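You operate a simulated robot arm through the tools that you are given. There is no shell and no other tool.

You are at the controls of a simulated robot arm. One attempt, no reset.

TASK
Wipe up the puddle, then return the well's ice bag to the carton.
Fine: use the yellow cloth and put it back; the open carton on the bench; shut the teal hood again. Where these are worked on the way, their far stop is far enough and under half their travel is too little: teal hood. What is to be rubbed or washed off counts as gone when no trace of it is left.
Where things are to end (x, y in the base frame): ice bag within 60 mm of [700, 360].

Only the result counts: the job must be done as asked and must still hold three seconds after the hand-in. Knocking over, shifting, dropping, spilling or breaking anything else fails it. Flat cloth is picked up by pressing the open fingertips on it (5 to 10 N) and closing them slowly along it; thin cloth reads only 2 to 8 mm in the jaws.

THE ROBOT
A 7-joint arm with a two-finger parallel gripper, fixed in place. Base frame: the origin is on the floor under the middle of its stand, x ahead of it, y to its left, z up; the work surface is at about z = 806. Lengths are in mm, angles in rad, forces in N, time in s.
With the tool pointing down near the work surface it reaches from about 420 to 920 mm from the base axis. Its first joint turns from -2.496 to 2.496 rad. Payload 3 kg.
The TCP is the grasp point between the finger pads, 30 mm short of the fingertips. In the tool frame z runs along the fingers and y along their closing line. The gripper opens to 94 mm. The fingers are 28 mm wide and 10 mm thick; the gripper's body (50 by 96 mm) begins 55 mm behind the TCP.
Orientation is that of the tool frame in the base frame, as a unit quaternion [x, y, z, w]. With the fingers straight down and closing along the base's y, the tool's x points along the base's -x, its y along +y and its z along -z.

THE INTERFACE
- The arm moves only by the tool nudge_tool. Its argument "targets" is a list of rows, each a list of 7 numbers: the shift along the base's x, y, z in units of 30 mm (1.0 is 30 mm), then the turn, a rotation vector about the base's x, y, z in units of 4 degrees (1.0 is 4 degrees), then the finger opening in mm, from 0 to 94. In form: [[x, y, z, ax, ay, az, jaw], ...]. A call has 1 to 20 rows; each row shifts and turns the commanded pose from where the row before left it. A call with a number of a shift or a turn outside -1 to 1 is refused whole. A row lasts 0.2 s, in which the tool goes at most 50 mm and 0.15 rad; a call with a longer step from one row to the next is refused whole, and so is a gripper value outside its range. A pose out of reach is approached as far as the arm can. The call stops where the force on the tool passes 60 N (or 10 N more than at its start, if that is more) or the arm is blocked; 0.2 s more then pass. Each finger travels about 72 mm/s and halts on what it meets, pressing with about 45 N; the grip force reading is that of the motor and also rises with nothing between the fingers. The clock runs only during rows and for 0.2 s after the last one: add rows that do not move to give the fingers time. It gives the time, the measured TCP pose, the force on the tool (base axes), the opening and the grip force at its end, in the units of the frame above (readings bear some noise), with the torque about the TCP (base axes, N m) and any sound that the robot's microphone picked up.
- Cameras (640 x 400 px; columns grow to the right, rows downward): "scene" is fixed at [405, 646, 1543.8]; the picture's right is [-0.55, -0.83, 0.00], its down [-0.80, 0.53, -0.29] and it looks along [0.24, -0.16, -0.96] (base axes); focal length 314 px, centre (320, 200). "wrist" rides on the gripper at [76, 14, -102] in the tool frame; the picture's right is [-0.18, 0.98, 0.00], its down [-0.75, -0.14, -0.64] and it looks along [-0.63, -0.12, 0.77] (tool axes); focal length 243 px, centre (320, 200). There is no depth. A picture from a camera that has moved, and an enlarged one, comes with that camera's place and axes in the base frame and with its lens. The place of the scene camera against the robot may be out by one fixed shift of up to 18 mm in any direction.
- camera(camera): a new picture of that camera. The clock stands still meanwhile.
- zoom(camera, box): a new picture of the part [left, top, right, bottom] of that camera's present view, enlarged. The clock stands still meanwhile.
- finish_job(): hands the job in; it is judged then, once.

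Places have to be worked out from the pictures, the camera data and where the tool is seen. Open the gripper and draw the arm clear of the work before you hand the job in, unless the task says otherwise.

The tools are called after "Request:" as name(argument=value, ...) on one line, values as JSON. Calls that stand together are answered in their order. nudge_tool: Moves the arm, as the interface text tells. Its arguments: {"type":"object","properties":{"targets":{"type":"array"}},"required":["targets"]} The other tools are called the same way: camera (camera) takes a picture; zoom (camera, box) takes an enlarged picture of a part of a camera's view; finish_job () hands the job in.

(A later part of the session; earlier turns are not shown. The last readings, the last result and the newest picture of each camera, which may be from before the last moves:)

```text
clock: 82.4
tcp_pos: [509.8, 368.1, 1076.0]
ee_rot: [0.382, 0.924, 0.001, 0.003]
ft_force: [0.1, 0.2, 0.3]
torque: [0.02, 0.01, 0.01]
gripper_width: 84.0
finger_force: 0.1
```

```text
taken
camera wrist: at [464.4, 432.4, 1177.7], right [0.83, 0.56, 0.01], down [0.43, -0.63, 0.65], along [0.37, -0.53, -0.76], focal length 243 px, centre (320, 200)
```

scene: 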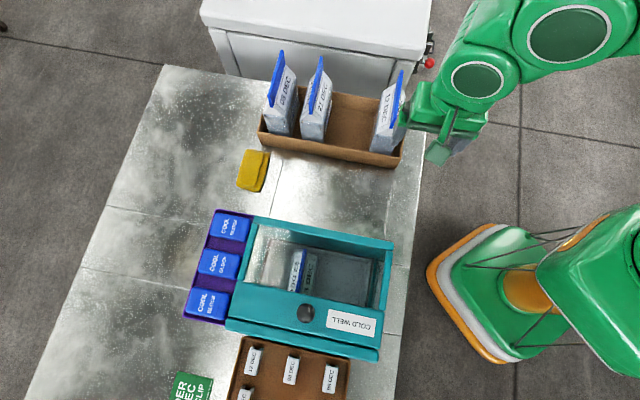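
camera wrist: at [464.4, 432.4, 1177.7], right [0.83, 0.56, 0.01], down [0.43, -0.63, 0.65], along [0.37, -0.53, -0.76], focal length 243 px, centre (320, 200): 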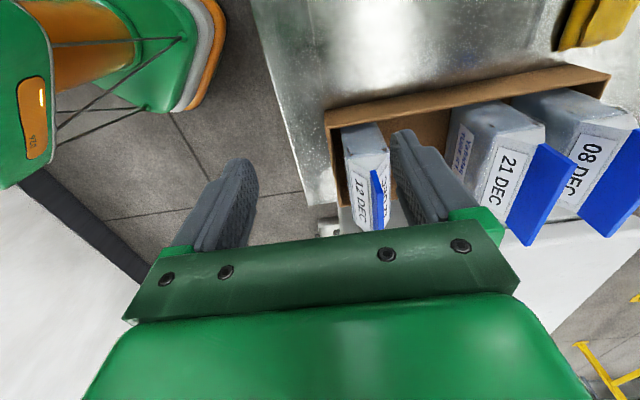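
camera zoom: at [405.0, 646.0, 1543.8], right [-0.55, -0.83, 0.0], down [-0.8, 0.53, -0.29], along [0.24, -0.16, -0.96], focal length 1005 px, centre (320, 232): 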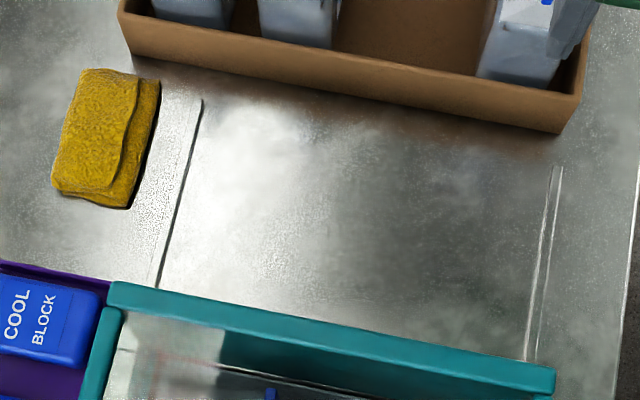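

The puddle leaves no visible trace and the cloth is back within about 12 mm. Now I turn the wrist camera toward the hood to understand how it moves: I back off to its near end and rotate the view.

Request:
nudge_tool(targets=[[-0.3, 0.05, 0, 0, 0, 1, 84], [-0.3, 0.05, 0, 0, 0, 1, 84], [-0.3, 0.05, 0, 0, 0, 1, 84], [-0.3, 0.05, 0, 0, 0, 1, 84], [-0.3, 0.05, 0, 0, 0, 1, 84], [-0.3, 0.05, 0, 0, 0, 1, 84], [-0.3, 0.05, 0, 0, 0, 1, 84], [-0.3, 0.05, 0, 0, 0, 1, 84], [-0.3, 0.05, 0, 0, 0, 1, 84], [-0.3, 0.05, 0, 0, 0, 1, 84], [-0.3, 0.05, 0, 0, 0, 1, 84], [-0.3, 0.05, 0, 0, 0, 1, 84], [-0.3, 0.05, 0, 0, 0, 1, 84], [-0.3, 0.05, 0, 0, 0, 1, 84], [-0.3, 0.05, 0, 0, 0, 1, 84], [-0.3, 0.05, 0, 0, 0, 1, 84], [-0.3, 0.05, 0, 0, 0, 1, 84], [-0.3, 0.05, 0, 0, 0, 1, 84], [-0.3, 0.05, 0, 0, 0, 1, 84], [-0.3, 0.05, 0, 0, 0, 1, 84]])

Request:
nudge_tool(targets=[[0, 0, 0, 0.35, -0.35, 1, 84], [0, 0, 0, 0.35, -0.35, 1, 84], [0, 0, 0, 0.35, -0.35, 1, 84], [0, 0, 0, 0.35, -0.35, 1, 84], [0, 0, 0, 0.45, -0.45, 0, 84], [0, 0, 0, 0.45, -0.45, 0, 84], [0, 0, 0, 0.45, -0.45, 0, 84], [0, 0, 0, 0.45, -0.45, 0, 84]])

Request:
camera(camera="wrist")

Request:
camera(camera="scene")

```text
clock: 86.6
tcp_pos: [328.2, 398.2, 1076.6]
ee_rot: [-0.302, 0.953, 0.003, 0.003]
ft_force: [0.1, 0.1, 0.5]
torque: [0.03, 0.03, 0.0]
gripper_width: 84.1
finger_force: 0.1
```

```text
clock: 88.4
tcp_pos: [328.2, 398.7, 1076.4]
ee_rot: [-0.426, 0.89, 0.064, 0.146]
ft_force: [0.0, 0.7, -0.1]
torque: [-0.01, -0.02, 0.0]
gripper_width: 83.9
finger_force: 0.1
```

```text
taken
camera wrist: at [251.3, 326.5, 1148.9], right [-0.66, 0.75, 0.05], down [0.43, 0.32, 0.85], along [0.62, 0.58, -0.53], focal length 243 px, centre (320, 200)
```

wrist: 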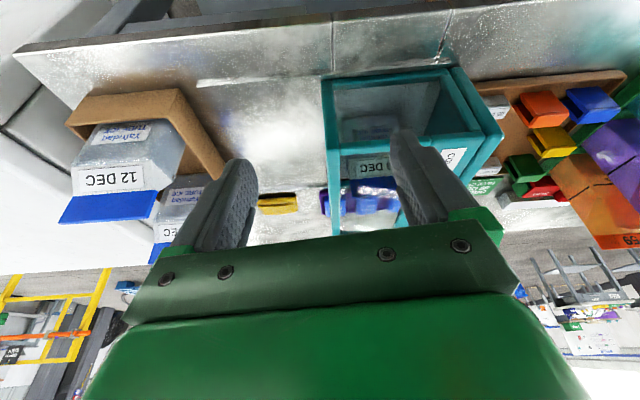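

```text
taken
```

scene: 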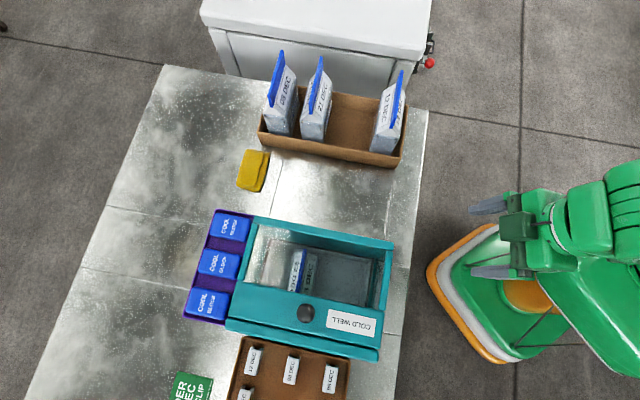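

Request:
zoom(camera="wrist", box=[300, 50, 540, 230])

Request:
zoom(camera="wrist", box=[60, 60, 320, 230])

Request:
zoom(camera="scene", box=[200, 200, 410, 370])

```text
2.22 times, centred on (420, 140) of wrist
camera zoom: at [251.3, 326.5, 1148.9], right [-0.66, 0.75, 0.05], down [0.43, 0.32, 0.85], along [0.62, 0.58, -0.53], focal length 539 px, centre (98, 333)
```

zoom: 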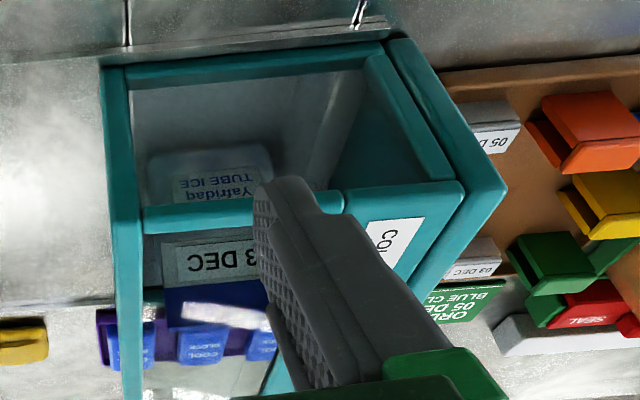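

```text
2.35 times, centred on (190, 145) of wrist
camera zoom: at [251.3, 326.5, 1148.9], right [-0.66, 0.75, 0.05], down [0.43, 0.32, 0.85], along [0.62, 0.58, -0.53], focal length 571 px, centre (626, 329)
```

zoom: 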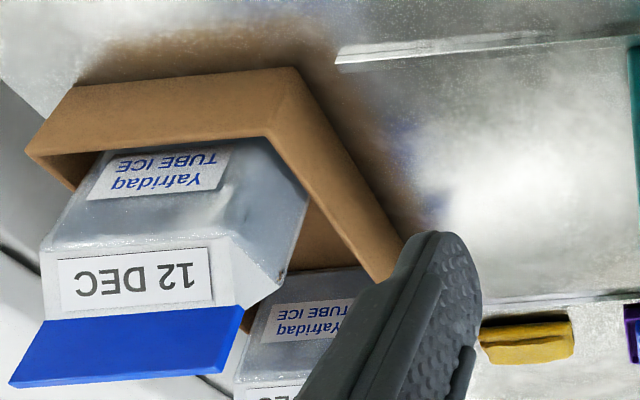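

```text
2.35 times, centred on (305, 285) of scene
camera zoom: at [405.0, 646.0, 1543.8], right [-0.55, -0.83, 0.0], down [-0.8, 0.53, -0.29], along [0.24, -0.16, -0.96], focal length 739 px, centre (355, 0)
```

zoom: 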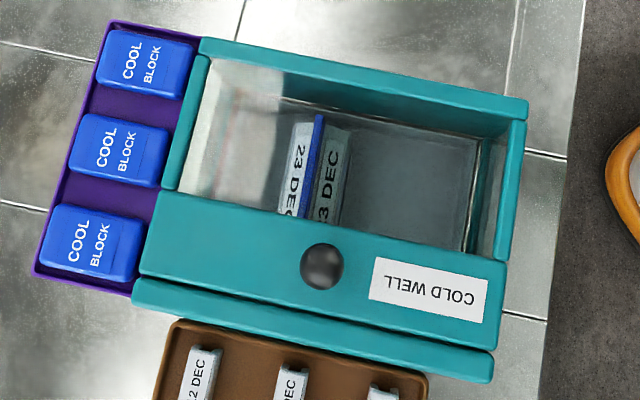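

Now the hood is clearer: fixed teal front and rear walls, with a lid frame (window, panel, knob) between them; either hinged at the rear or sliding. I'll undo the tilt, then move above the knob with the jaws closing along the hood's length, to grip and probe it.

Request:
nudge_tool(targets=[[0, 0, 0, -0.708, 0.61, 0, 60], [0, 0, 0, -0.708, 0.61, 0, 60], [0, 0, 0, -0.708, 0.61, 0, 60], [0, 0, 0, -0.708, 0.61, 0, 60], [0, 0, 0, -0.708, 0.61, 0, 60]])

Request:
nudge_tool(targets=[[0.097, 0.475, 0, 0, 0, -1, 60], [0.097, 0.475, 0, 0, 0, -1, 60], [0.097, 0.475, 0, 0, 0, -1, 60], [0.097, 0.475, 0, 0, 0, -1, 60], [0.097, 0.475, 0, 0, 0, -1, 60], [0.097, 0.475, 0, 0, 0, -1, 60], [0.097, 0.475, 0, 0, 0, -1, 60], [0.097, 0.475, 0, 0, 0, -1, 60], [0.097, 0.475, 0, 0, 0, -1, 60], [0.097, 0.475, 0, 0, 0, -1, 60], [0.097, 0.475, 0, 0, 0, -1, 60], [0.097, 0.475, 0, 0, 0, -1, 60], [0.097, 0.475, 0, 0, 0, -1, 60], [0.097, 0.475, 0, 0, 0, -1, 60], [0.097, 0.475, 0, 0, 0, -1, 60], [0.097, 0.475, 0, 0, 0, -1, 60], [0.097, 0.475, 0, 0, 0, -1, 60], [0.097, 0.475, 0, 0, 0, -1, 60], [0.097, 0.475, 0, 0, 0, -1, 60], [0.097, 0.475, 0, 0, 0, -1, 60]])

Request:
camera(camera="wrist")

Request:
camera(camera="scene")

```text
clock: 89.6
tcp_pos: [329.1, 398.1, 1075.3]
ee_rot: [-0.433, 0.902, -0.002, -0.005]
ft_force: [-0.6, -0.6, -0.2]
torque: [0.0, 0.02, -0.01]
gripper_width: 59.9
finger_force: 0.0
```

```text
clock: 93.8
tcp_pos: [386.8, 682.2, 1075.7]
ee_rot: [0.249, 0.968, 0.001, -0.003]
ft_force: [-0.3, 0.9, 0.3]
torque: [0.01, 0.04, 0.03]
gripper_width: 60.0
finger_force: 0.1
```

```text
taken
camera wrist: at [327.0, 731.4, 1178.4], right [0.64, 0.77, 0.0], down [0.6, -0.49, 0.64], along [0.49, -0.41, -0.77], focal length 243 px, centre (320, 200)
```

wrist: 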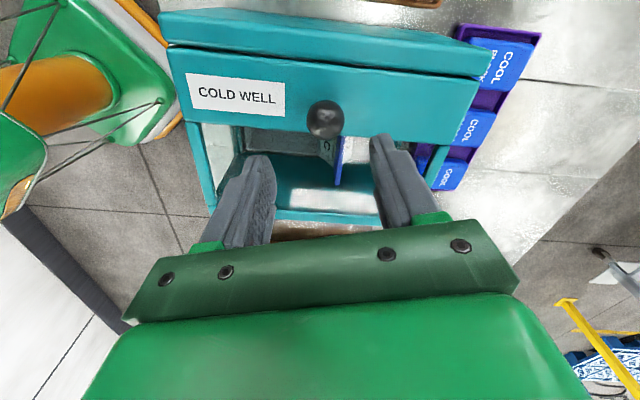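

```text
taken
```

scene: 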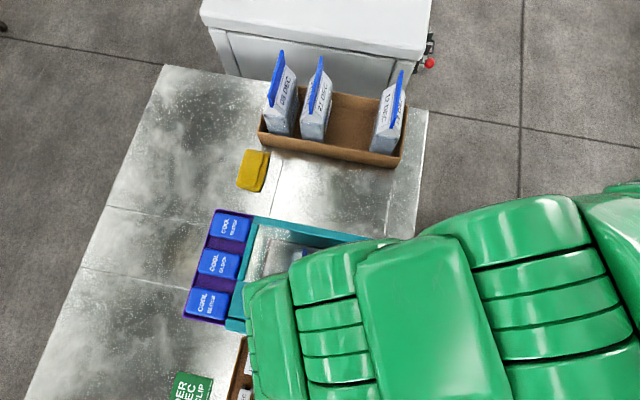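

The knob is nearly straight below, at about (386, 686). I zoom to see the lid's edges and gaps from this front side.

Request:
zoom(camera="wrist", box=[150, 0, 490, 220])

```text
1.82 times, centred on (320, 110) of wrist
camera zoom: at [327.0, 731.4, 1178.4], right [0.64, 0.77, 0.0], down [0.6, -0.49, 0.64], along [0.49, -0.41, -0.77], focal length 441 px, centre (320, 364)
```

zoom: 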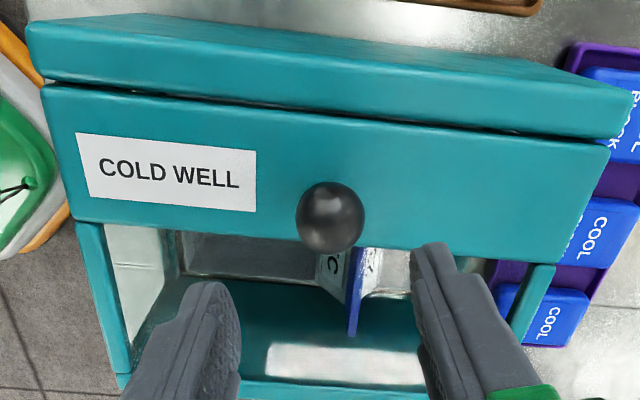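

I finish turning the wrist to −45° and lower over the knob, jaws at 60 mm around the ball.

Request:
nudge_tool(targets=[[0, 0.03, -0.4, 0, 0, -1, 60], [0, 0.03, -0.5, 0, 0, -1, 60], [0, 0.02, -0.5, 0, 0, -1, 60], [0, 0, -0.5, 0, 0, -1, 60], [0, 0, -0.4, 0, 0, 0, 60]])

Request:
camera(camera="wrist")

```text
clock: 95.0
tcp_pos: [386.2, 683.6, 1007.0]
ee_rot: [0.382, 0.924, 0.002, -0.003]
ft_force: [-0.6, 0.5, -1.1]
torque: [0.01, -0.01, 0.02]
gripper_width: 59.9
finger_force: 0.0
```

```text
taken
camera wrist: at [342.8, 747.8, 1109.3], right [0.82, 0.57, 0.0], down [0.44, -0.63, 0.64], along [0.36, -0.53, -0.77], focal length 243 px, centre (320, 200)
```

wrist: 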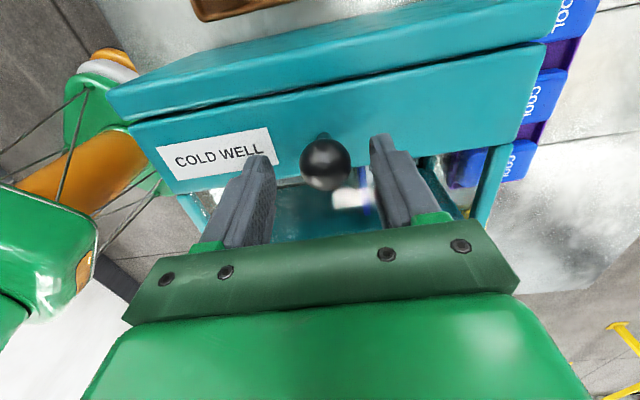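

Ball centre triangulates to about (387, 687, 984). I shift slightly, lower onto it and close the jaws on the ball.

Request:
nudge_tool(targets=[[0.03, 0.1, -0.4, 0, 0, 0, 60], [0, 0, -0.35, 0, 0, 0, 60], [0, 0, 0, 0, 0, 0, 60]])

Request:
nudge_tool(targets=[[0, 0, 0, 0, 0, 0, 50], [0, 0, 0, 0, 0, 0, 40], [0, 0, 0, 0, 0, 0, 34], [0, 0, 0, 0, 0, 0, 28], [0, 0, 0, 0, 0, 0, 22], [0, 0, 0, 0, 0, 0, 16]])

Request:
camera(camera="wrist")

```text
clock: 95.8
tcp_pos: [387.0, 687.5, 984.0]
ee_rot: [0.382, 0.924, 0.001, -0.003]
ft_force: [-1.0, -0.3, 0.4]
torque: [0.03, -0.02, -0.01]
gripper_width: 60.1
finger_force: 0.1
```

```text
clock: 97.2
tcp_pos: [387.6, 686.9, 984.5]
ee_rot: [0.381, 0.924, 0.002, -0.003]
ft_force: [2.8, -3.8, 0.2]
torque: [-0.18, -0.01, -0.04]
gripper_width: 31.9
finger_force: 45.2
```

```text
taken
camera wrist: at [344.1, 750.6, 1087.1], right [0.82, 0.57, 0.0], down [0.44, -0.63, 0.64], along [0.36, -0.53, -0.77], focal length 243 px, centre (320, 200)
```

wrist: 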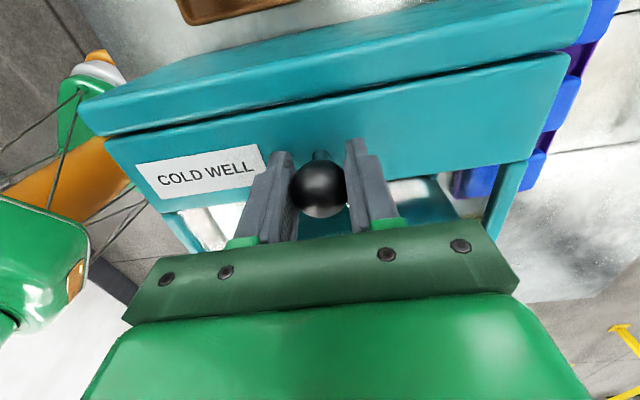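

The ball is held (31.9 mm, 45 N). I probe by lifting a few millimetres and reading the force.

Request:
nudge_tool(targets=[[0, 0, 0.1, 0, 0, 0, 16], [0, 0, 0.1, 0, 0, 0, 16]])

```text
clock: 97.8
tcp_pos: [387.6, 687.0, 988.6]
ee_rot: [0.382, 0.924, -0.001, -0.003]
ft_force: [8.4, -2.9, -38.7]
torque: [0.03, -0.02, 0.01]
gripper_width: 31.7
finger_force: 45.0
```

Lifting meets 39 N resistance after 4 mm, so it seems not to lift freely. I return down and probe sideways along the hood's length.

Request:
nudge_tool(targets=[[0, 0, -0.1, 0, 0, 0, 16], [0, 0, -0.1, 0, 0, 0, 16]])

Request:
nudge_tool(targets=[[0.08, 0.08, 0, 0, 0, 0, 16], [0.08, 0.08, 0, 0, 0, 0, 16]])

```text
clock: 98.4
tcp_pos: [387.1, 688.2, 989.7]
ee_rot: [0.382, 0.924, 0.004, -0.002]
ft_force: [-10.9, -36.0, 43.2]
torque: [-0.58, 0.09, -0.01]
gripper_width: 31.4
finger_force: 45.0
```

```text
clock: 98.7
tcp_pos: [387.1, 687.9, 987.4]
ee_rot: [0.381, 0.924, 0.001, -0.004]
ft_force: [-5.5, -13.7, 18.4]
torque: [-0.09, 0.38, 0.02]
gripper_width: 31.6
finger_force: 45.1
stopped in row 1: the force on the tool passed its limit at 72 N (the readings are from after the stop); the commanded pose is now the measured one
```

The readings suggest friction: it stayed about 5 mm higher after the lift. I look to see whether the lid has raised.

Request:
zoom(camera="wrist", box=[60, 0, 620, 260])

Request:
camera(camera="scene")

```text
1.14 times, centred on (340, 130) of wrist
camera zoom: at [343.9, 750.7, 1091.1], right [0.82, 0.57, 0.0], down [0.44, -0.63, 0.64], along [0.36, -0.53, -0.77], focal length 277 px, centre (297, 280)
```

zoom: 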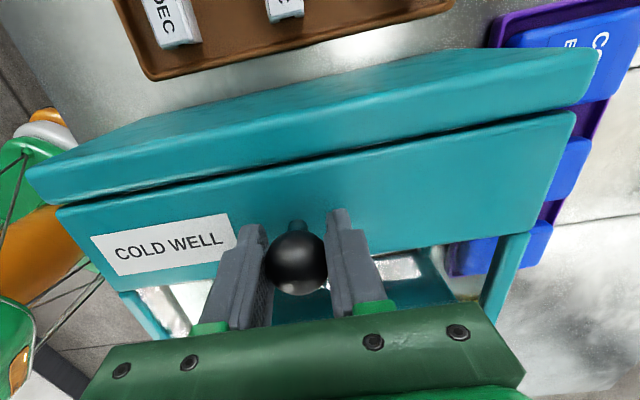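

```text
taken
```

scene: 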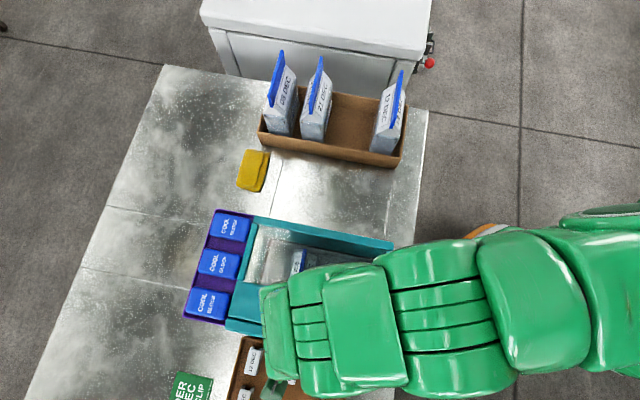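

The lid shows no visible gap change. I probe the other directions: first away along −u (toward the base), then ±v.

Request:
nudge_tool(targets=[[-0.06, -0.06, 0, 0, 0, 0, 16], [-0.06, -0.06, 0, 0, 0, 0, 16]])

```text
clock: 99.4
tcp_pos: [388.3, 686.3, 988.6]
ee_rot: [0.382, 0.924, 0.008, -0.003]
ft_force: [6.1, 7.6, -4.6]
torque: [0.16, -0.31, 0.01]
gripper_width: 31.7
finger_force: 45.2
stopped in row 2: the force on the tool passed its limit at 64 N (the readings are from after the stop); the commanded pose is now the measured one
```

Blocked along −u as well. Now I probe +v (toward the carton side).

Request:
nudge_tool(targets=[[0.06, -0.06, 0, 0, 0, 0, 16], [0.06, -0.06, 0, 0, 0, 0, 16]])

Request:
nudge_tool(targets=[[-0.06, 0.06, 0, 0, 0, 0, 16], [-0.06, 0.06, 0, 0, 0, 0, 16], [-0.06, 0.06, 0, 0, 0, 0, 16]])

```text
clock: 100.0
tcp_pos: [392.2, 684.3, 987.2]
ee_rot: [0.382, 0.924, 0.008, -0.003]
ft_force: [9.2, 13.2, -5.1]
torque: [0.5, 0.04, 0.07]
gripper_width: 31.4
finger_force: 45.2
```

```text
clock: 100.8
tcp_pos: [387.9, 686.8, 987.9]
ee_rot: [0.382, 0.924, 0.006, -0.001]
ft_force: [25.1, 8.1, -6.6]
torque: [0.42, 0.35, 0.27]
gripper_width: 31.6
finger_force: 45.4
```

+v moved about 4 mm with almost no resistance. I try a larger +v move (15 mm) to see whether it slides that way.

Request:
nudge_tool(targets=[[0.1, -0.1, 0, 0, 0, 0, 16], [0.1, -0.1, 0, 0, 0, 0, 16], [0.1, -0.1, 0, 0, 0, 0, 16], [0.1, -0.1, 0, 0, 0, 0, 16]])

Request:
zoom(camera="wrist", box=[60, 0, 620, 260])

```text
clock: 101.8
tcp_pos: [398.4, 675.8, 989.7]
ee_rot: [0.383, 0.924, 0.007, -0.002]
ft_force: [16.0, 17.0, -20.0]
torque: [0.62, 0.51, 0.21]
gripper_width: 31.6
finger_force: 44.9
```

```text
1.14 times, centred on (340, 130) of wrist
camera zoom: at [354.0, 739.1, 1091.5], right [0.82, 0.57, 0.01], down [0.43, -0.64, 0.63], along [0.36, -0.52, -0.77], focal length 277 px, centre (297, 280)
```

zoom: 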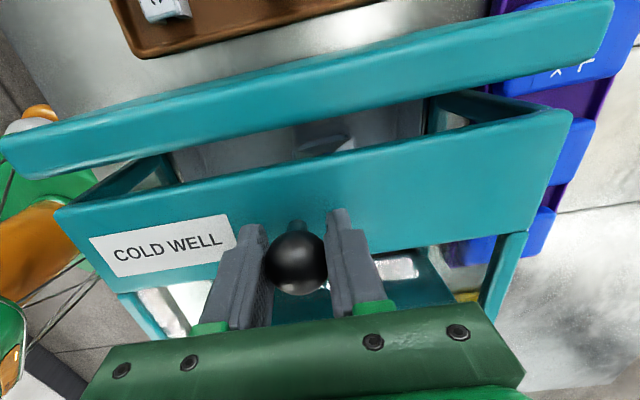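

The whole lid slides toward +v (a gap opened at the front wall). I keep pulling it in that direction in steps, watching the forces.

Request:
nudge_tool(targets=[[0.12, -0.12, 0, 0, 0, 0, 16], [0.12, -0.12, 0, 0, 0, 0, 16], [0.12, -0.12, 0, 0, 0, 0, 16], [0.12, -0.12, 0, 0, 0, 0, 16], [0.12, -0.12, 0, 0, 0, 0, 16]])

Request:
zoom(camera="wrist", box=[60, 0, 620, 260])

Request:
zoom(camera="scene", box=[180, 180, 420, 340])

```text
clock: 103.0
tcp_pos: [416.1, 658.2, 988.6]
ee_rot: [0.382, 0.924, 0.008, -0.002]
ft_force: [22.0, 23.4, -18.6]
torque: [-0.22, -0.37, -0.04]
gripper_width: 31.7
finger_force: 44.7
```

```text
1.14 times, centred on (340, 130) of wrist
camera zoom: at [372.2, 720.8, 1091.5], right [0.82, 0.57, 0.01], down [0.43, -0.64, 0.63], along [0.36, -0.52, -0.77], focal length 277 px, centre (297, 280)
```

zoom: 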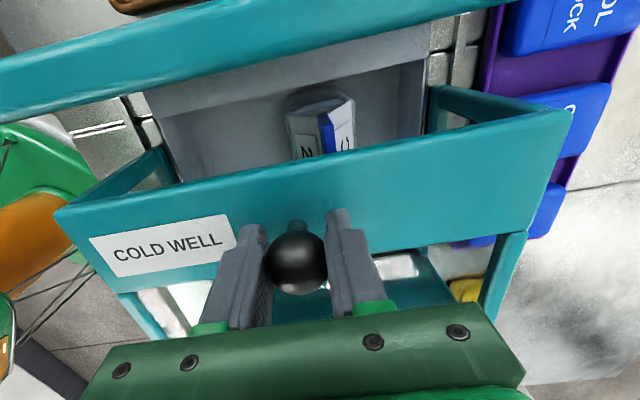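

```text
2.50 times, centred on (300, 260) of scene
camera zoom: at [405.0, 646.0, 1543.8], right [-0.55, -0.83, 0.0], down [-0.8, 0.53, -0.29], along [0.24, -0.16, -0.96], focal length 785 px, centre (370, 50)
```

zoom: 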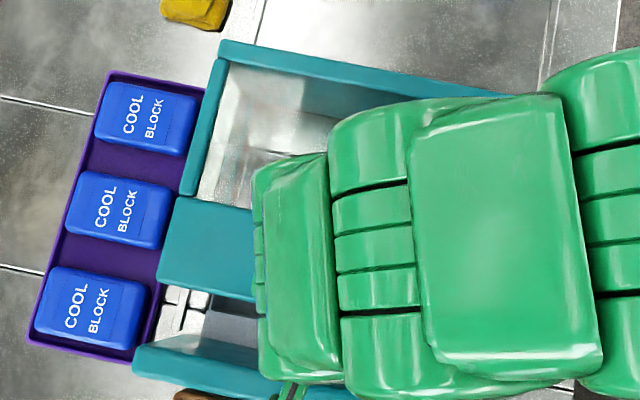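

The hood is a sliding box on the two bench strips (rails), running toward the carton. Side force builds along +u, so I follow its true line slightly and continue to the far stop.

Request:
nudge_tool(targets=[[0.15, -0.09, 0, 0, 0, 0, 16], [0.15, -0.1, 0, 0, 0, 0, 16], [0.15, -0.12, 0, 0, 0, 0, 16], [0.15, -0.13, 0, 0, 0, 0, 16], [0.15, -0.14, 0, 0, 0, 0, 16]])

```text
clock: 104.2
tcp_pos: [437.1, 640.8, 988.8]
ee_rot: [0.382, 0.924, 0.003, -0.005]
ft_force: [-8.9, -9.5, 5.1]
torque: [-0.13, 0.47, -0.16]
gripper_width: 31.7
finger_force: 44.7
stopped in row 5: the force on the tool passed its limit at 64 N (the readings are from after the stop); the commanded pose is now the measured one
```

Stopped on a 64 N side load, now slightly over-corrected. I continue with pure +v steps.

Request:
nudge_tool(targets=[[0.12, -0.13, 0, 0, 0, 0, 16], [0.12, -0.12, 0, 0, 0, 0, 16], [0.12, -0.12, 0, 0, 0, 0, 16]])

Request:
nudge_tool(targets=[[0.12, -0.12, 0, 0, 0, 0, 16], [0.12, -0.12, 0, 0, 0, 0, 16], [0.12, -0.12, 0, 0, 0, 0, 16]])

```text
clock: 105.0
tcp_pos: [445.4, 629.1, 988.2]
ee_rot: [0.382, 0.924, 0.004, -0.003]
ft_force: [-13.5, -12.1, 13.7]
torque: [-0.41, -0.05, 0.0]
gripper_width: 31.6
finger_force: 44.9
```

```text
clock: 105.8
tcp_pos: [456.4, 617.7, 988.6]
ee_rot: [0.382, 0.924, 0.005, -0.004]
ft_force: [-21.6, -18.8, 24.9]
torque: [-0.16, 0.16, -0.14]
gripper_width: 31.3
finger_force: 44.7
```

Sliding fine, 98 mm so far. Side force is now −29 N in u and +25 N in z; I relieve both a little and go on.

Request:
nudge_tool(targets=[[0.08, -0.14, 0.04, 0, 0, 0, 16], [0.1, -0.13, 0.02, 0, 0, 0, 16], [0.11, -0.12, 0, 0, 0, 0, 16]])

Request:
zoom(camera="scene", box=[180, 120, 420, 340])

Request:
camera(camera="wrist")

```text
clock: 106.6
tcp_pos: [466.5, 607.7, 988.4]
ee_rot: [0.382, 0.924, 0.006, -0.002]
ft_force: [30.7, 32.4, -18.8]
torque: [0.2, -0.16, 0.2]
gripper_width: 31.8
finger_force: 45.3
```

```text
1.82 times, centred on (300, 230) of scene
camera zoom: at [405.0, 646.0, 1543.8], right [-0.55, -0.83, 0.0], down [-0.8, 0.53, -0.29], along [0.24, -0.16, -0.96], focal length 571 px, centre (356, 146)
```

zoom: 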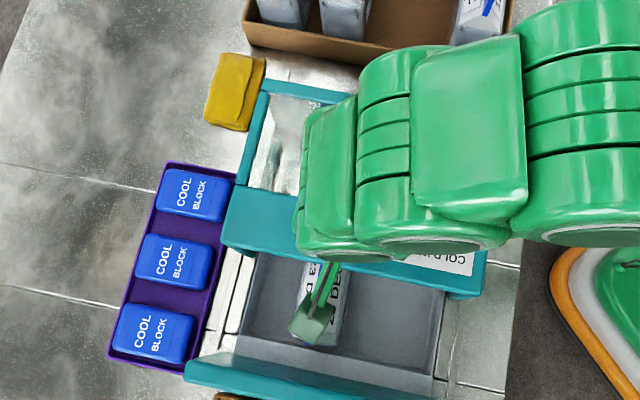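

```text
taken
camera wrist: at [423.2, 670.5, 1091.4], right [0.82, 0.57, 0.01], down [0.43, -0.64, 0.63], along [0.36, -0.52, -0.77], focal length 243 px, centre (320, 200)
```

wrist: 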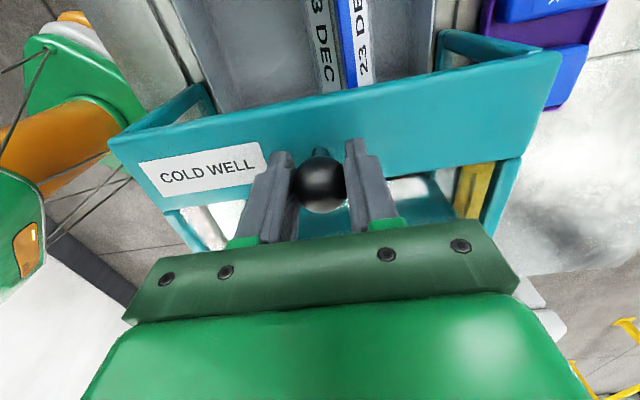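

Over 110 mm open; the well and the bag are now exposed, and the hood's side passes clear of the cloth. I correct the side load and continue to the stop.

Request:
nudge_tool(targets=[[0.15, -0.09, -0.02, 0, 0, 0, 16], [0.12, -0.12, 0, 0, 0, 0, 16], [0.12, -0.12, 0, 0, 0, 0, 16]])

Request:
nudge_tool(targets=[[0.12, -0.12, 0, 0, 0, 0, 16], [0.12, -0.12, 0, 0, 0, 0, 16], [0.12, -0.12, 0, 0, 0, 0, 16]])

```text
clock: 107.4
tcp_pos: [478.3, 597.2, 989.7]
ee_rot: [0.381, 0.924, 0.003, -0.003]
ft_force: [16.3, 17.2, -14.3]
torque: [0.36, 0.16, 0.06]
gripper_width: 31.2
finger_force: 44.6
```

```text
clock: 108.2
tcp_pos: [489.2, 586.1, 988.2]
ee_rot: [0.381, 0.924, 0.003, -0.003]
ft_force: [12.0, 13.0, -21.7]
torque: [-0.01, -0.14, 0.0]
gripper_width: 31.6
finger_force: 45.5
```

143 mm of travel so far with low sliding force. I continue a bit further, watching for the stop.

Request:
nudge_tool(targets=[[0.12, -0.11, 0, 0, 0, 0, 16], [0.12, -0.12, 0, 0, 0, 0, 16], [0.12, -0.12, 0, 0, 0, 0, 16]])

Request:
zoom(camera="scene", box=[180, 80, 440, 260])

Request:
camera(camera="wrist")

```text
clock: 109.0
tcp_pos: [497.5, 576.4, 988.7]
ee_rot: [0.382, 0.924, 0.003, -0.003]
ft_force: [1.3, 1.9, -27.5]
torque: [0.02, 0.14, 0.04]
gripper_width: 31.5
finger_force: 45.1
```

```text
2.22 times, centred on (310, 170) of scene
camera zoom: at [405.0, 646.0, 1543.8], right [-0.55, -0.83, 0.0], down [-0.8, 0.53, -0.29], along [0.24, -0.16, -0.96], focal length 698 px, centre (342, 267)
```

zoom: 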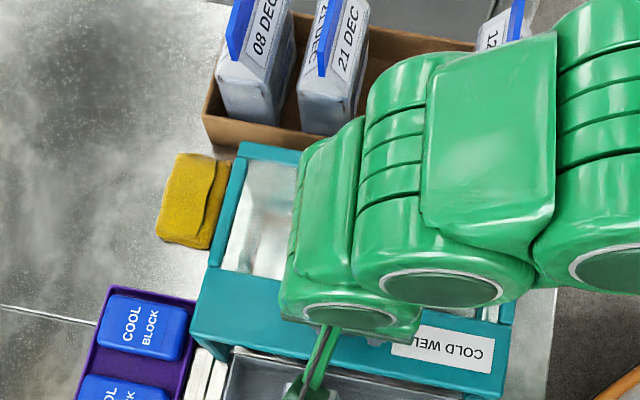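

```text
taken
camera wrist: at [454.9, 639.4, 1091.5], right [0.82, 0.57, 0.0], down [0.44, -0.64, 0.64], along [0.36, -0.52, -0.77], focal length 243 px, centre (320, 200)
```

wrist: 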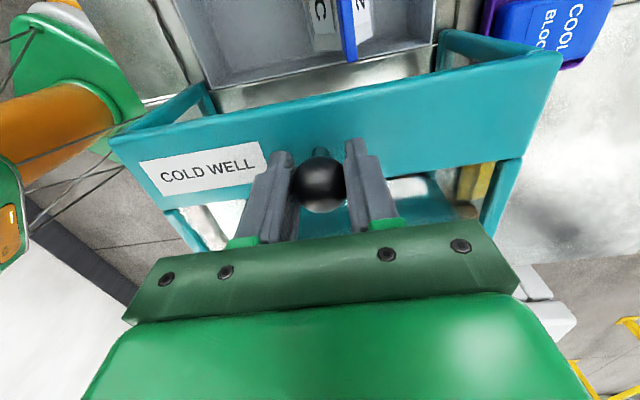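

The well is fully exposed after 156 mm of travel (hood rear wall about 57 mm short of the carton). That's ample, so I release the knob and rise.

Request:
nudge_tool(targets=[[0, 0, 0, 0, 0, 0, 36], [0, 0, 0, 0, 0, 0, 50], [0, 0, 0, 0, 0, 0, 60], [0, 0, 0.5, 0, 0, 0, 60], [0, 0, 0.8, 0, 0, 0, 60], [0, 0, 0.8, 0, 0, 0, 60], [0, 0, 0.8, 0, 0, 0, 60], [0, 0, 0.8, 0, 0, 0, 60]])

Request:
camera(camera="wrist")

Request:
camera(camera="scene")

```text
clock: 110.8
tcp_pos: [498.3, 576.5, 1101.8]
ee_rot: [0.382, 0.924, 0.003, -0.003]
ft_force: [0.2, 1.0, 0.4]
torque: [0.0, 0.04, 0.0]
gripper_width: 60.2
finger_force: 0.0
```

```text
taken
camera wrist: at [454.9, 639.0, 1203.2], right [0.82, 0.57, 0.0], down [0.44, -0.64, 0.64], along [0.36, -0.52, -0.77], focal length 243 px, centre (320, 200)
```

wrist: 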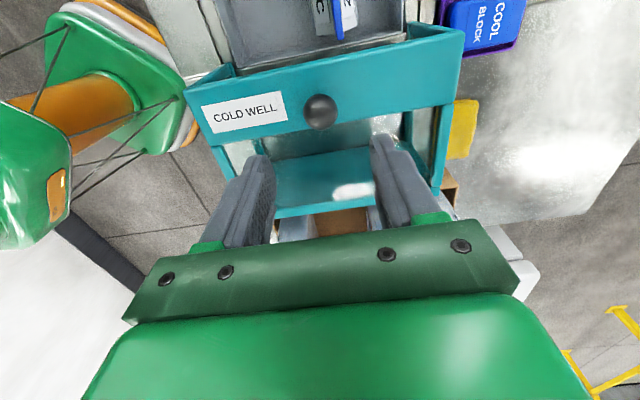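

```text
taken
```

scene: 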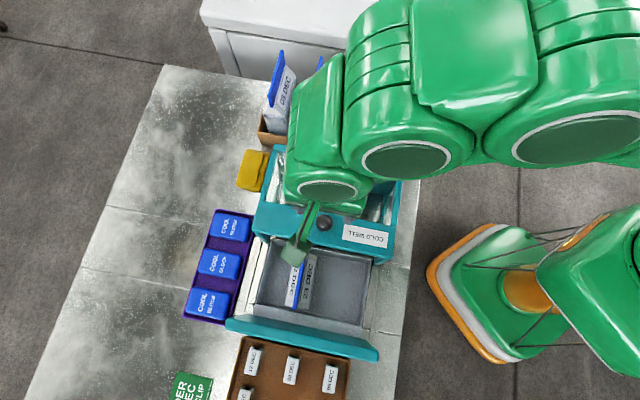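

The hood stays open. Now I look closely at the bag in the well to plan the grip.

Request:
zoom(camera="scene", box=[230, 225, 400, 345])

Request:
zoom(camera="scene", box=[220, 100, 420, 240])

```text
3.33 times, centred on (315, 285) of scene
camera zoom: at [405.0, 646.0, 1543.8], right [-0.55, -0.83, 0.0], down [-0.8, 0.53, -0.29], along [0.24, -0.16, -0.96], focal length 1047 px, centre (337, -83)
```

zoom: 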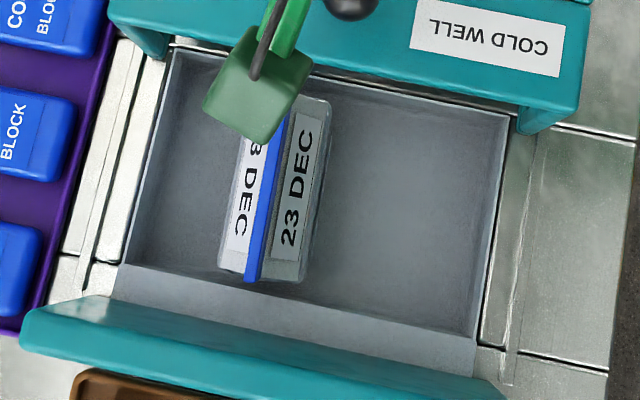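

```text
2.86 times, centred on (320, 170) of scene
camera zoom: at [405.0, 646.0, 1543.8], right [-0.55, -0.83, 0.0], down [-0.8, 0.53, -0.29], along [0.24, -0.16, -0.96], focal length 898 px, centre (320, 286)
```

zoom: 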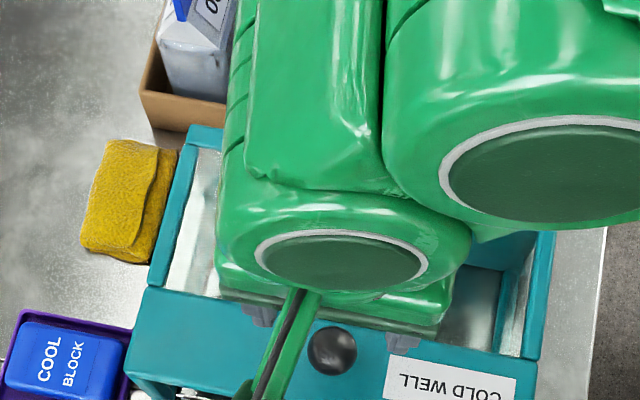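

The bag stands in the recessed well, its blue clip along v, centre about (438, 673); the carton slot has the same orientation. I move above it with the same wrist yaw to see it from close.

Request:
nudge_tool(targets=[[-0.25, 0.402, 0, 0, 0, 0, 60], [-0.25, 0.402, 0, 0, 0, 0, 60], [-0.25, 0.402, 0, 0, 0, 0, 60], [-0.25, 0.402, 0, 0, 0, 0, 60], [-0.25, 0.402, -0.1, 0, 0, 0, 60], [-0.25, 0.402, -0.3, 0, 0, 0, 60], [-0.25, 0.402, -0.5, 0, 0, 0, 60], [-0.25, 0.402, -0.5, 0, 0, 0, 60]])

Request:
camera(camera="wrist")

Request:
zoom(camera="wrist", box=[200, 20, 460, 200])

Request:
camera(camera="scene")

```text
clock: 112.6
tcp_pos: [438.7, 673.2, 1057.7]
ee_rot: [0.382, 0.924, 0.005, -0.003]
ft_force: [0.3, -0.6, 0.6]
torque: [0.02, 0.01, 0.0]
gripper_width: 59.9
finger_force: 0.1
```

```text
taken
camera wrist: at [395.2, 736.2, 1161.2], right [0.82, 0.57, 0.0], down [0.44, -0.64, 0.63], along [0.36, -0.52, -0.77], focal length 243 px, centre (320, 200)
```

wrist: 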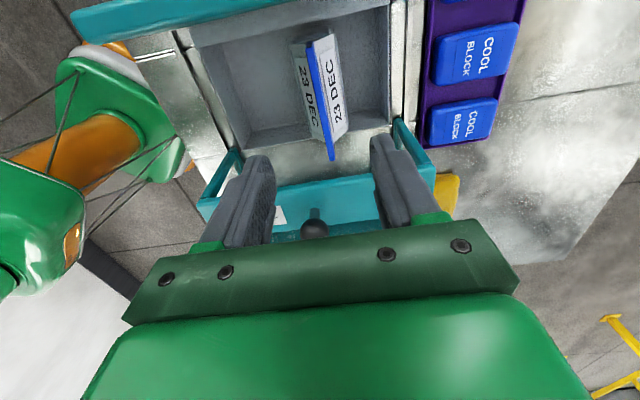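

```text
2.22 times, centred on (330, 110) of wrist
camera zoom: at [395.2, 736.2, 1161.2], right [0.82, 0.57, 0.0], down [0.44, -0.64, 0.63], along [0.36, -0.52, -0.77], focal length 539 px, centre (298, 400)
```

zoom: 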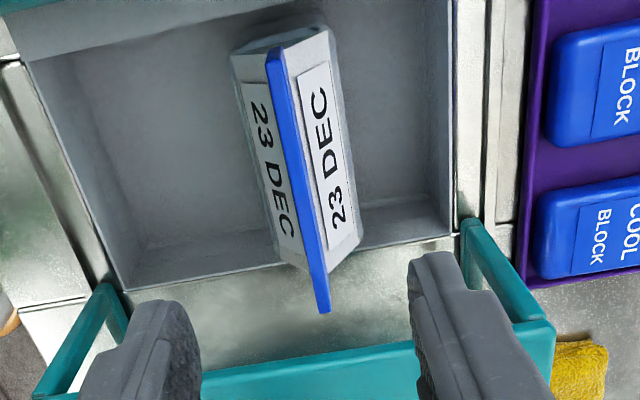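

```text
taken
```

scene: 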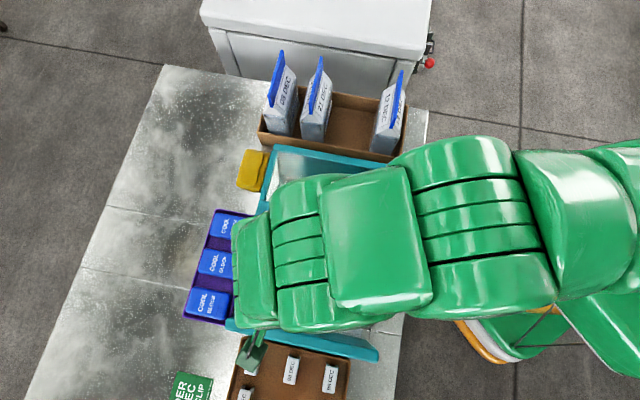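

Triangulation puts the clip's top at z≈873, its centre near (450, 661), with the clip about 130 mm long and the bag ~175 mm tall. I move over the clip's centre and lower to 925 for a closer look.

Request:
nudge_tool(targets=[[0.1, -0.1, -0.6, 0, 0, 0, 60], [0.1, -0.1, -0.7, 0, 0, 0, 60], [0.1, -0.1, -0.8, 0, 0, 0, 60], [0.05, -0.05, -0.8, 0, 0, 0, 60], [0, 0, -0.8, 0, 0, 0, 60], [0, 0, -0.5, 0, 0, 0, 60], [0, 0, -0.2, 0, 0, 0, 60]])

Request:
camera(camera="wrist")

Request:
zoom(camera="wrist", box=[200, 20, 460, 200])

```text
clock: 114.2
tcp_pos: [449.3, 661.8, 924.4]
ee_rot: [0.382, 0.924, 0.004, -0.003]
ft_force: [-0.4, 0.1, 0.6]
torque: [0.0, 0.01, 0.03]
gripper_width: 60.0
finger_force: 0.0
```

```text
taken
camera wrist: at [405.7, 725.1, 1028.5], right [0.82, 0.57, 0.0], down [0.44, -0.64, 0.63], along [0.36, -0.52, -0.77], focal length 243 px, centre (320, 200)
```

wrist: 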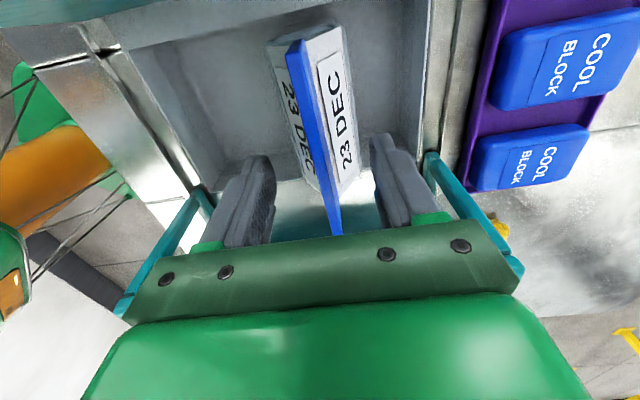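

```text
2.22 times, centred on (330, 110) of wrist
camera zoom: at [405.7, 725.1, 1028.5], right [0.82, 0.57, 0.0], down [0.44, -0.64, 0.63], along [0.36, -0.52, -0.77], focal length 539 px, centre (298, 400)
```

zoom: 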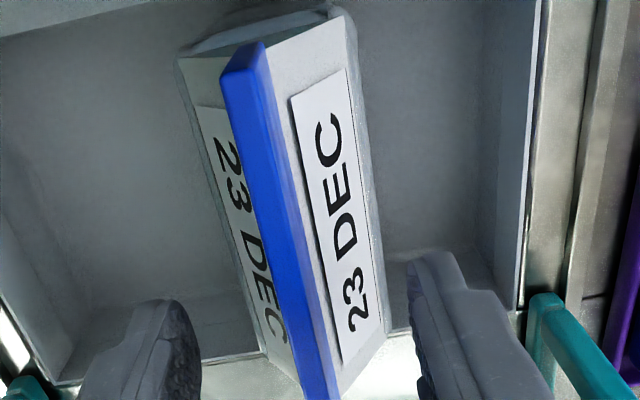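

From the two close views, the label edges triangulate to z≈896–912, so the clip is higher than I first judged (top around 930–940). I rise to TCP z=946 so that the fingertips stay above the gable, and close gently on the clip.

Request:
nudge_tool(targets=[[0, 0, 0.4, 0, 0, 0, 60], [0, 0, 0.32, 0, 0, 0, 50], [0, 0, 0, 0, 0, 0, 40]])

Request:
camera(camera="wrist")

Request:
zoom(camera="wrist", box=[220, 20, 440, 220])

```text
clock: 115.0
tcp_pos: [449.8, 661.4, 947.4]
ee_rot: [0.383, 0.924, 0.004, -0.003]
ft_force: [-0.3, 0.0, 0.3]
torque: [-0.01, 0.0, -0.01]
gripper_width: 40.1
finger_force: 0.0
```

```text
taken
camera wrist: at [405.8, 724.9, 1050.6], right [0.82, 0.57, 0.0], down [0.44, -0.64, 0.63], along [0.36, -0.52, -0.77], focal length 243 px, centre (320, 200)
```

wrist: 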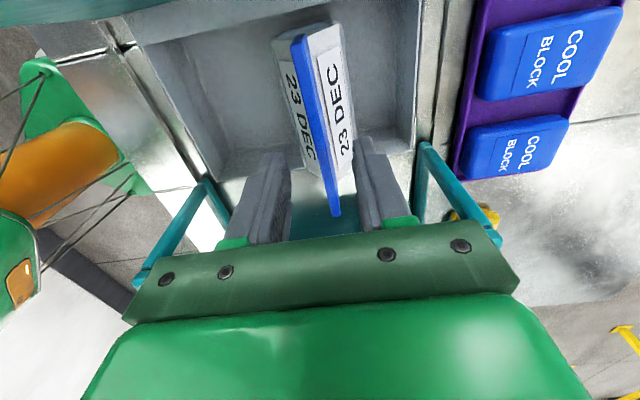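

```text
2.00 times, centred on (330, 120) of wrist
camera zoom: at [405.8, 724.9, 1050.6], right [0.82, 0.57, 0.0], down [0.44, -0.64, 0.63], along [0.36, -0.52, -0.77], focal length 485 px, centre (300, 360)
```

zoom: 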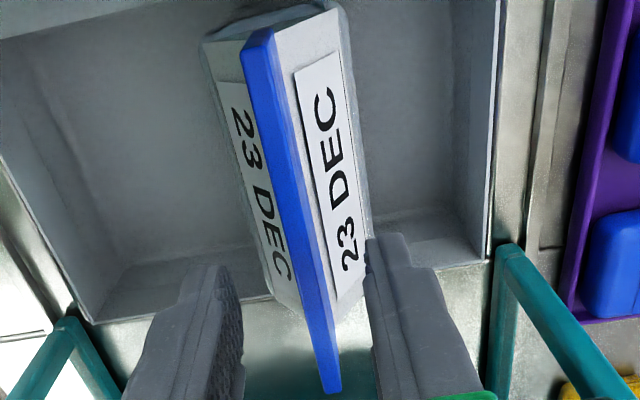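

The clip's far end triangulates to z≈917 with its centre near (446, 668). I shift over its centre, lower to TCP≈934 and close on it.

Request:
nudge_tool(targets=[[-0.07, 0.2, -0.2, 0, 0, 0, 40], [0, 0, -0.25, 0, 0, 0, 40], [0, 0, 0, 0, 0, 0, 32], [0, 0, 0, 0, 0, 0, 24], [0, 0, 0, 0, 0, 0, 16], [0, 0, 0, 0, 0, 0, 10]])

Request:
nudge_tool(targets=[[0, 0, 0, 0, 0, 0, 5], [0, 0, 0, 0, 0, 0, 0], [0, 0, 0, 0, 0, 0, 0]])

Request:
zoom(camera="wrist", box=[220, 20, 440, 220])

```text
clock: 116.4
tcp_pos: [448.2, 668.5, 935.0]
ee_rot: [0.381, 0.924, 0.004, -0.005]
ft_force: [0.0, 0.0, 0.3]
torque: [0.01, -0.02, 0.0]
gripper_width: 9.9
finger_force: 0.1
```

```text
clock: 117.2
tcp_pos: [447.0, 668.1, 934.6]
ee_rot: [0.382, 0.924, 0.005, -0.002]
ft_force: [-0.3, 0.0, 1.1]
torque: [0.04, 0.1, -0.06]
gripper_width: 6.6
finger_force: 41.0
```

```text
2.00 times, centred on (330, 120) of wrist
camera zoom: at [403.1, 730.7, 1037.5], right [0.82, 0.57, 0.0], down [0.44, -0.64, 0.63], along [0.36, -0.52, -0.77], focal length 485 px, centre (300, 360)
```

zoom: 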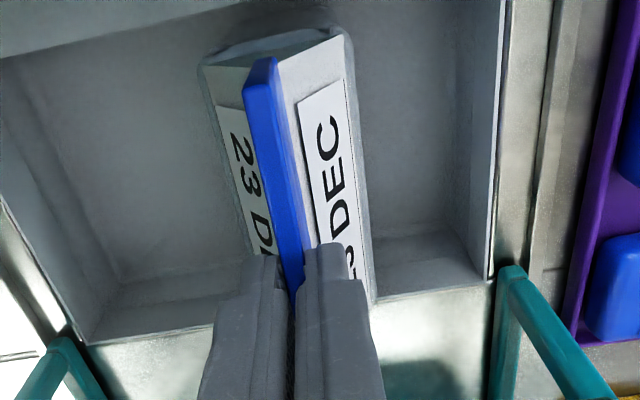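

The clip is gripped (6.6 mm, 41 N). Before trusting it, I open slightly and go deeper by about 8 mm, checking for contact, then re-close.

Request:
nudge_tool(targets=[[0, 0, 0, 0, 0, 0, 16], [0, 0, -0.1, 0, 0, 0, 18], [0, 0, -0.1, 0, 0, 0, 18], [0, 0, -0.08, 0, 0, 0, 18]])

Request:
nudge_tool(targets=[[0, 0, 0, 0, 0, 0, 12], [0, 0, 0, 0, 0, 0, 6], [0, 0, 0, 0, 0, 0, 0], [0, 0, 0, 0, 0, 0, 0]])

```text
clock: 118.2
tcp_pos: [447.4, 666.8, 925.9]
ee_rot: [0.381, 0.924, 0.004, -0.003]
ft_force: [-0.4, 0.2, 0.5]
torque: [0.01, 0.02, 0.03]
gripper_width: 18.4
finger_force: 0.1
```

```text
clock: 119.2
tcp_pos: [447.1, 668.8, 926.8]
ee_rot: [0.382, 0.924, 0.004, -0.003]
ft_force: [-0.3, 0.2, 0.0]
torque: [-0.15, 0.15, -0.02]
gripper_width: 6.6
finger_force: 41.4
```

No contact at 926 and a deeper hold. I take it another ~6 mm deeper in the same manner.

Request:
nudge_tool(targets=[[0, 0, 0, 0, 0, 0, 14], [0, 0, -0.1, 0, 0, 0, 14], [0, 0, -0.12, 0, 0, 0, 14], [0, 0, 0, 0, 0, 0, 14]])

Request:
nudge_tool(targets=[[0, 0, 0, 0, 0, 0, 8], [0, 0, 0, 0, 0, 0, 0], [0, 0, 0, 0, 0, 0, 0]])

Request:
zoom(camera="wrist", box=[220, 20, 440, 220])

```text
clock: 120.2
tcp_pos: [447.1, 667.1, 919.3]
ee_rot: [0.382, 0.924, 0.004, -0.004]
ft_force: [-0.1, 0.6, 0.5]
torque: [-0.04, -0.02, 0.0]
gripper_width: 14.1
finger_force: 0.1
```

```text
clock: 121.0
tcp_pos: [448.1, 668.1, 919.7]
ee_rot: [0.383, 0.924, 0.004, -0.003]
ft_force: [-1.6, -1.6, 13.1]
torque: [-0.48, 0.24, -0.04]
gripper_width: 6.6
finger_force: 40.8
```

```text
2.00 times, centred on (330, 120) of wrist
camera zoom: at [403.6, 730.9, 1022.8], right [0.82, 0.57, 0.0], down [0.44, -0.64, 0.63], along [0.36, -0.52, -0.77], focal length 485 px, centre (300, 360)
```

zoom: 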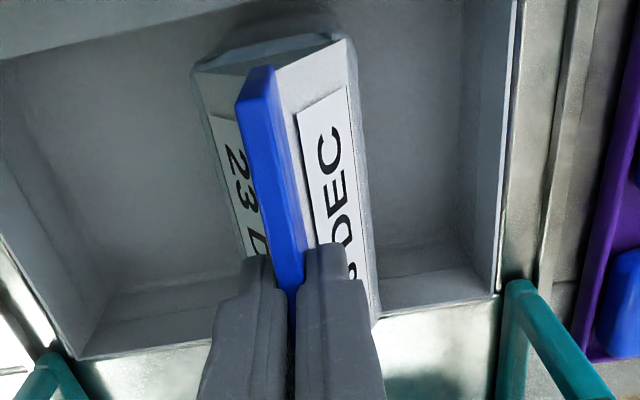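

Tips just touch the gable (13 N up), so the clip is gripped over its full height. I lift slowly and check that the bag comes along.

Request:
nudge_tool(targets=[[0, 0, 0.1, 0, 0, 0, 0], [0, 0, 0.2, 0, 0, 0, 0], [0, 0, 0.3, 0, 0, 0, 0], [0, 0, 0.3, 0, 0, 0, 0]])

Request:
zoom(camera="wrist", box=[200, 0, 460, 220])

```text
clock: 122.0
tcp_pos: [447.2, 667.6, 945.9]
ee_rot: [0.382, 0.924, 0.003, -0.004]
ft_force: [-0.4, 0.1, -4.1]
torque: [-0.01, -0.01, 0.03]
gripper_width: 6.7
finger_force: 41.0
```

```text
1.82 times, centred on (330, 110) of wrist
camera zoom: at [403.4, 731.1, 1048.8], right [0.82, 0.57, 0.0], down [0.44, -0.64, 0.64], along [0.36, -0.52, -0.77], focal length 441 px, centre (302, 364)
```

zoom: 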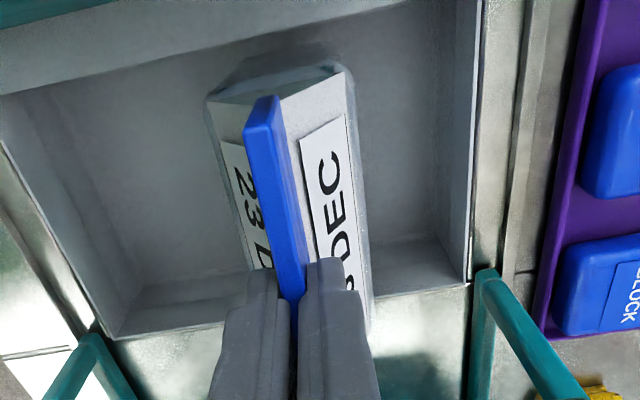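

The bag is lifted (≈4 N, grip holds at 6.7 mm). I raise it straight up out of the well, then edge 6 mm away from the hood as I continue.

Request:
nudge_tool(targets=[[0, 0, 0.5, 0, 0, 0, 0], [0, 0, 0.5, 0, 0, 0, 0], [0, 0, 0.5, 0, 0, 0, 0], [-0.07, 0.07, 0.5, 0, 0, 0, 0], [-0.07, 0.07, 0.5, 0, 0, 0, 0], [0, 0, 0.5, 0, 0, 0, 0], [0, 0, 0.5, 0, 0, 0, 0]])

Request:
camera(camera="wrist")

Request:
camera(camera="scene")

```text
clock: 123.6
tcp_pos: [443.0, 672.2, 1050.7]
ee_rot: [0.382, 0.924, 0.003, -0.004]
ft_force: [0.0, -0.2, -3.9]
torque: [-0.02, 0.01, 0.0]
gripper_width: 6.7
finger_force: 40.8
```

```text
taken
camera wrist: at [399.6, 735.4, 1153.6], right [0.82, 0.57, 0.0], down [0.44, -0.64, 0.64], along [0.36, -0.52, -0.77], focal length 243 px, centre (320, 200)
```

wrist: 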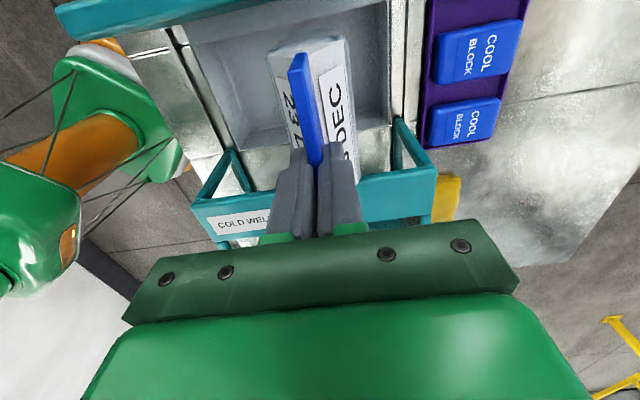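

```text
taken
```

scene: 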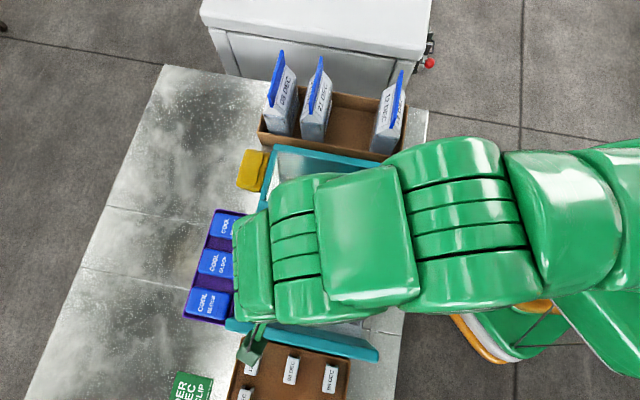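

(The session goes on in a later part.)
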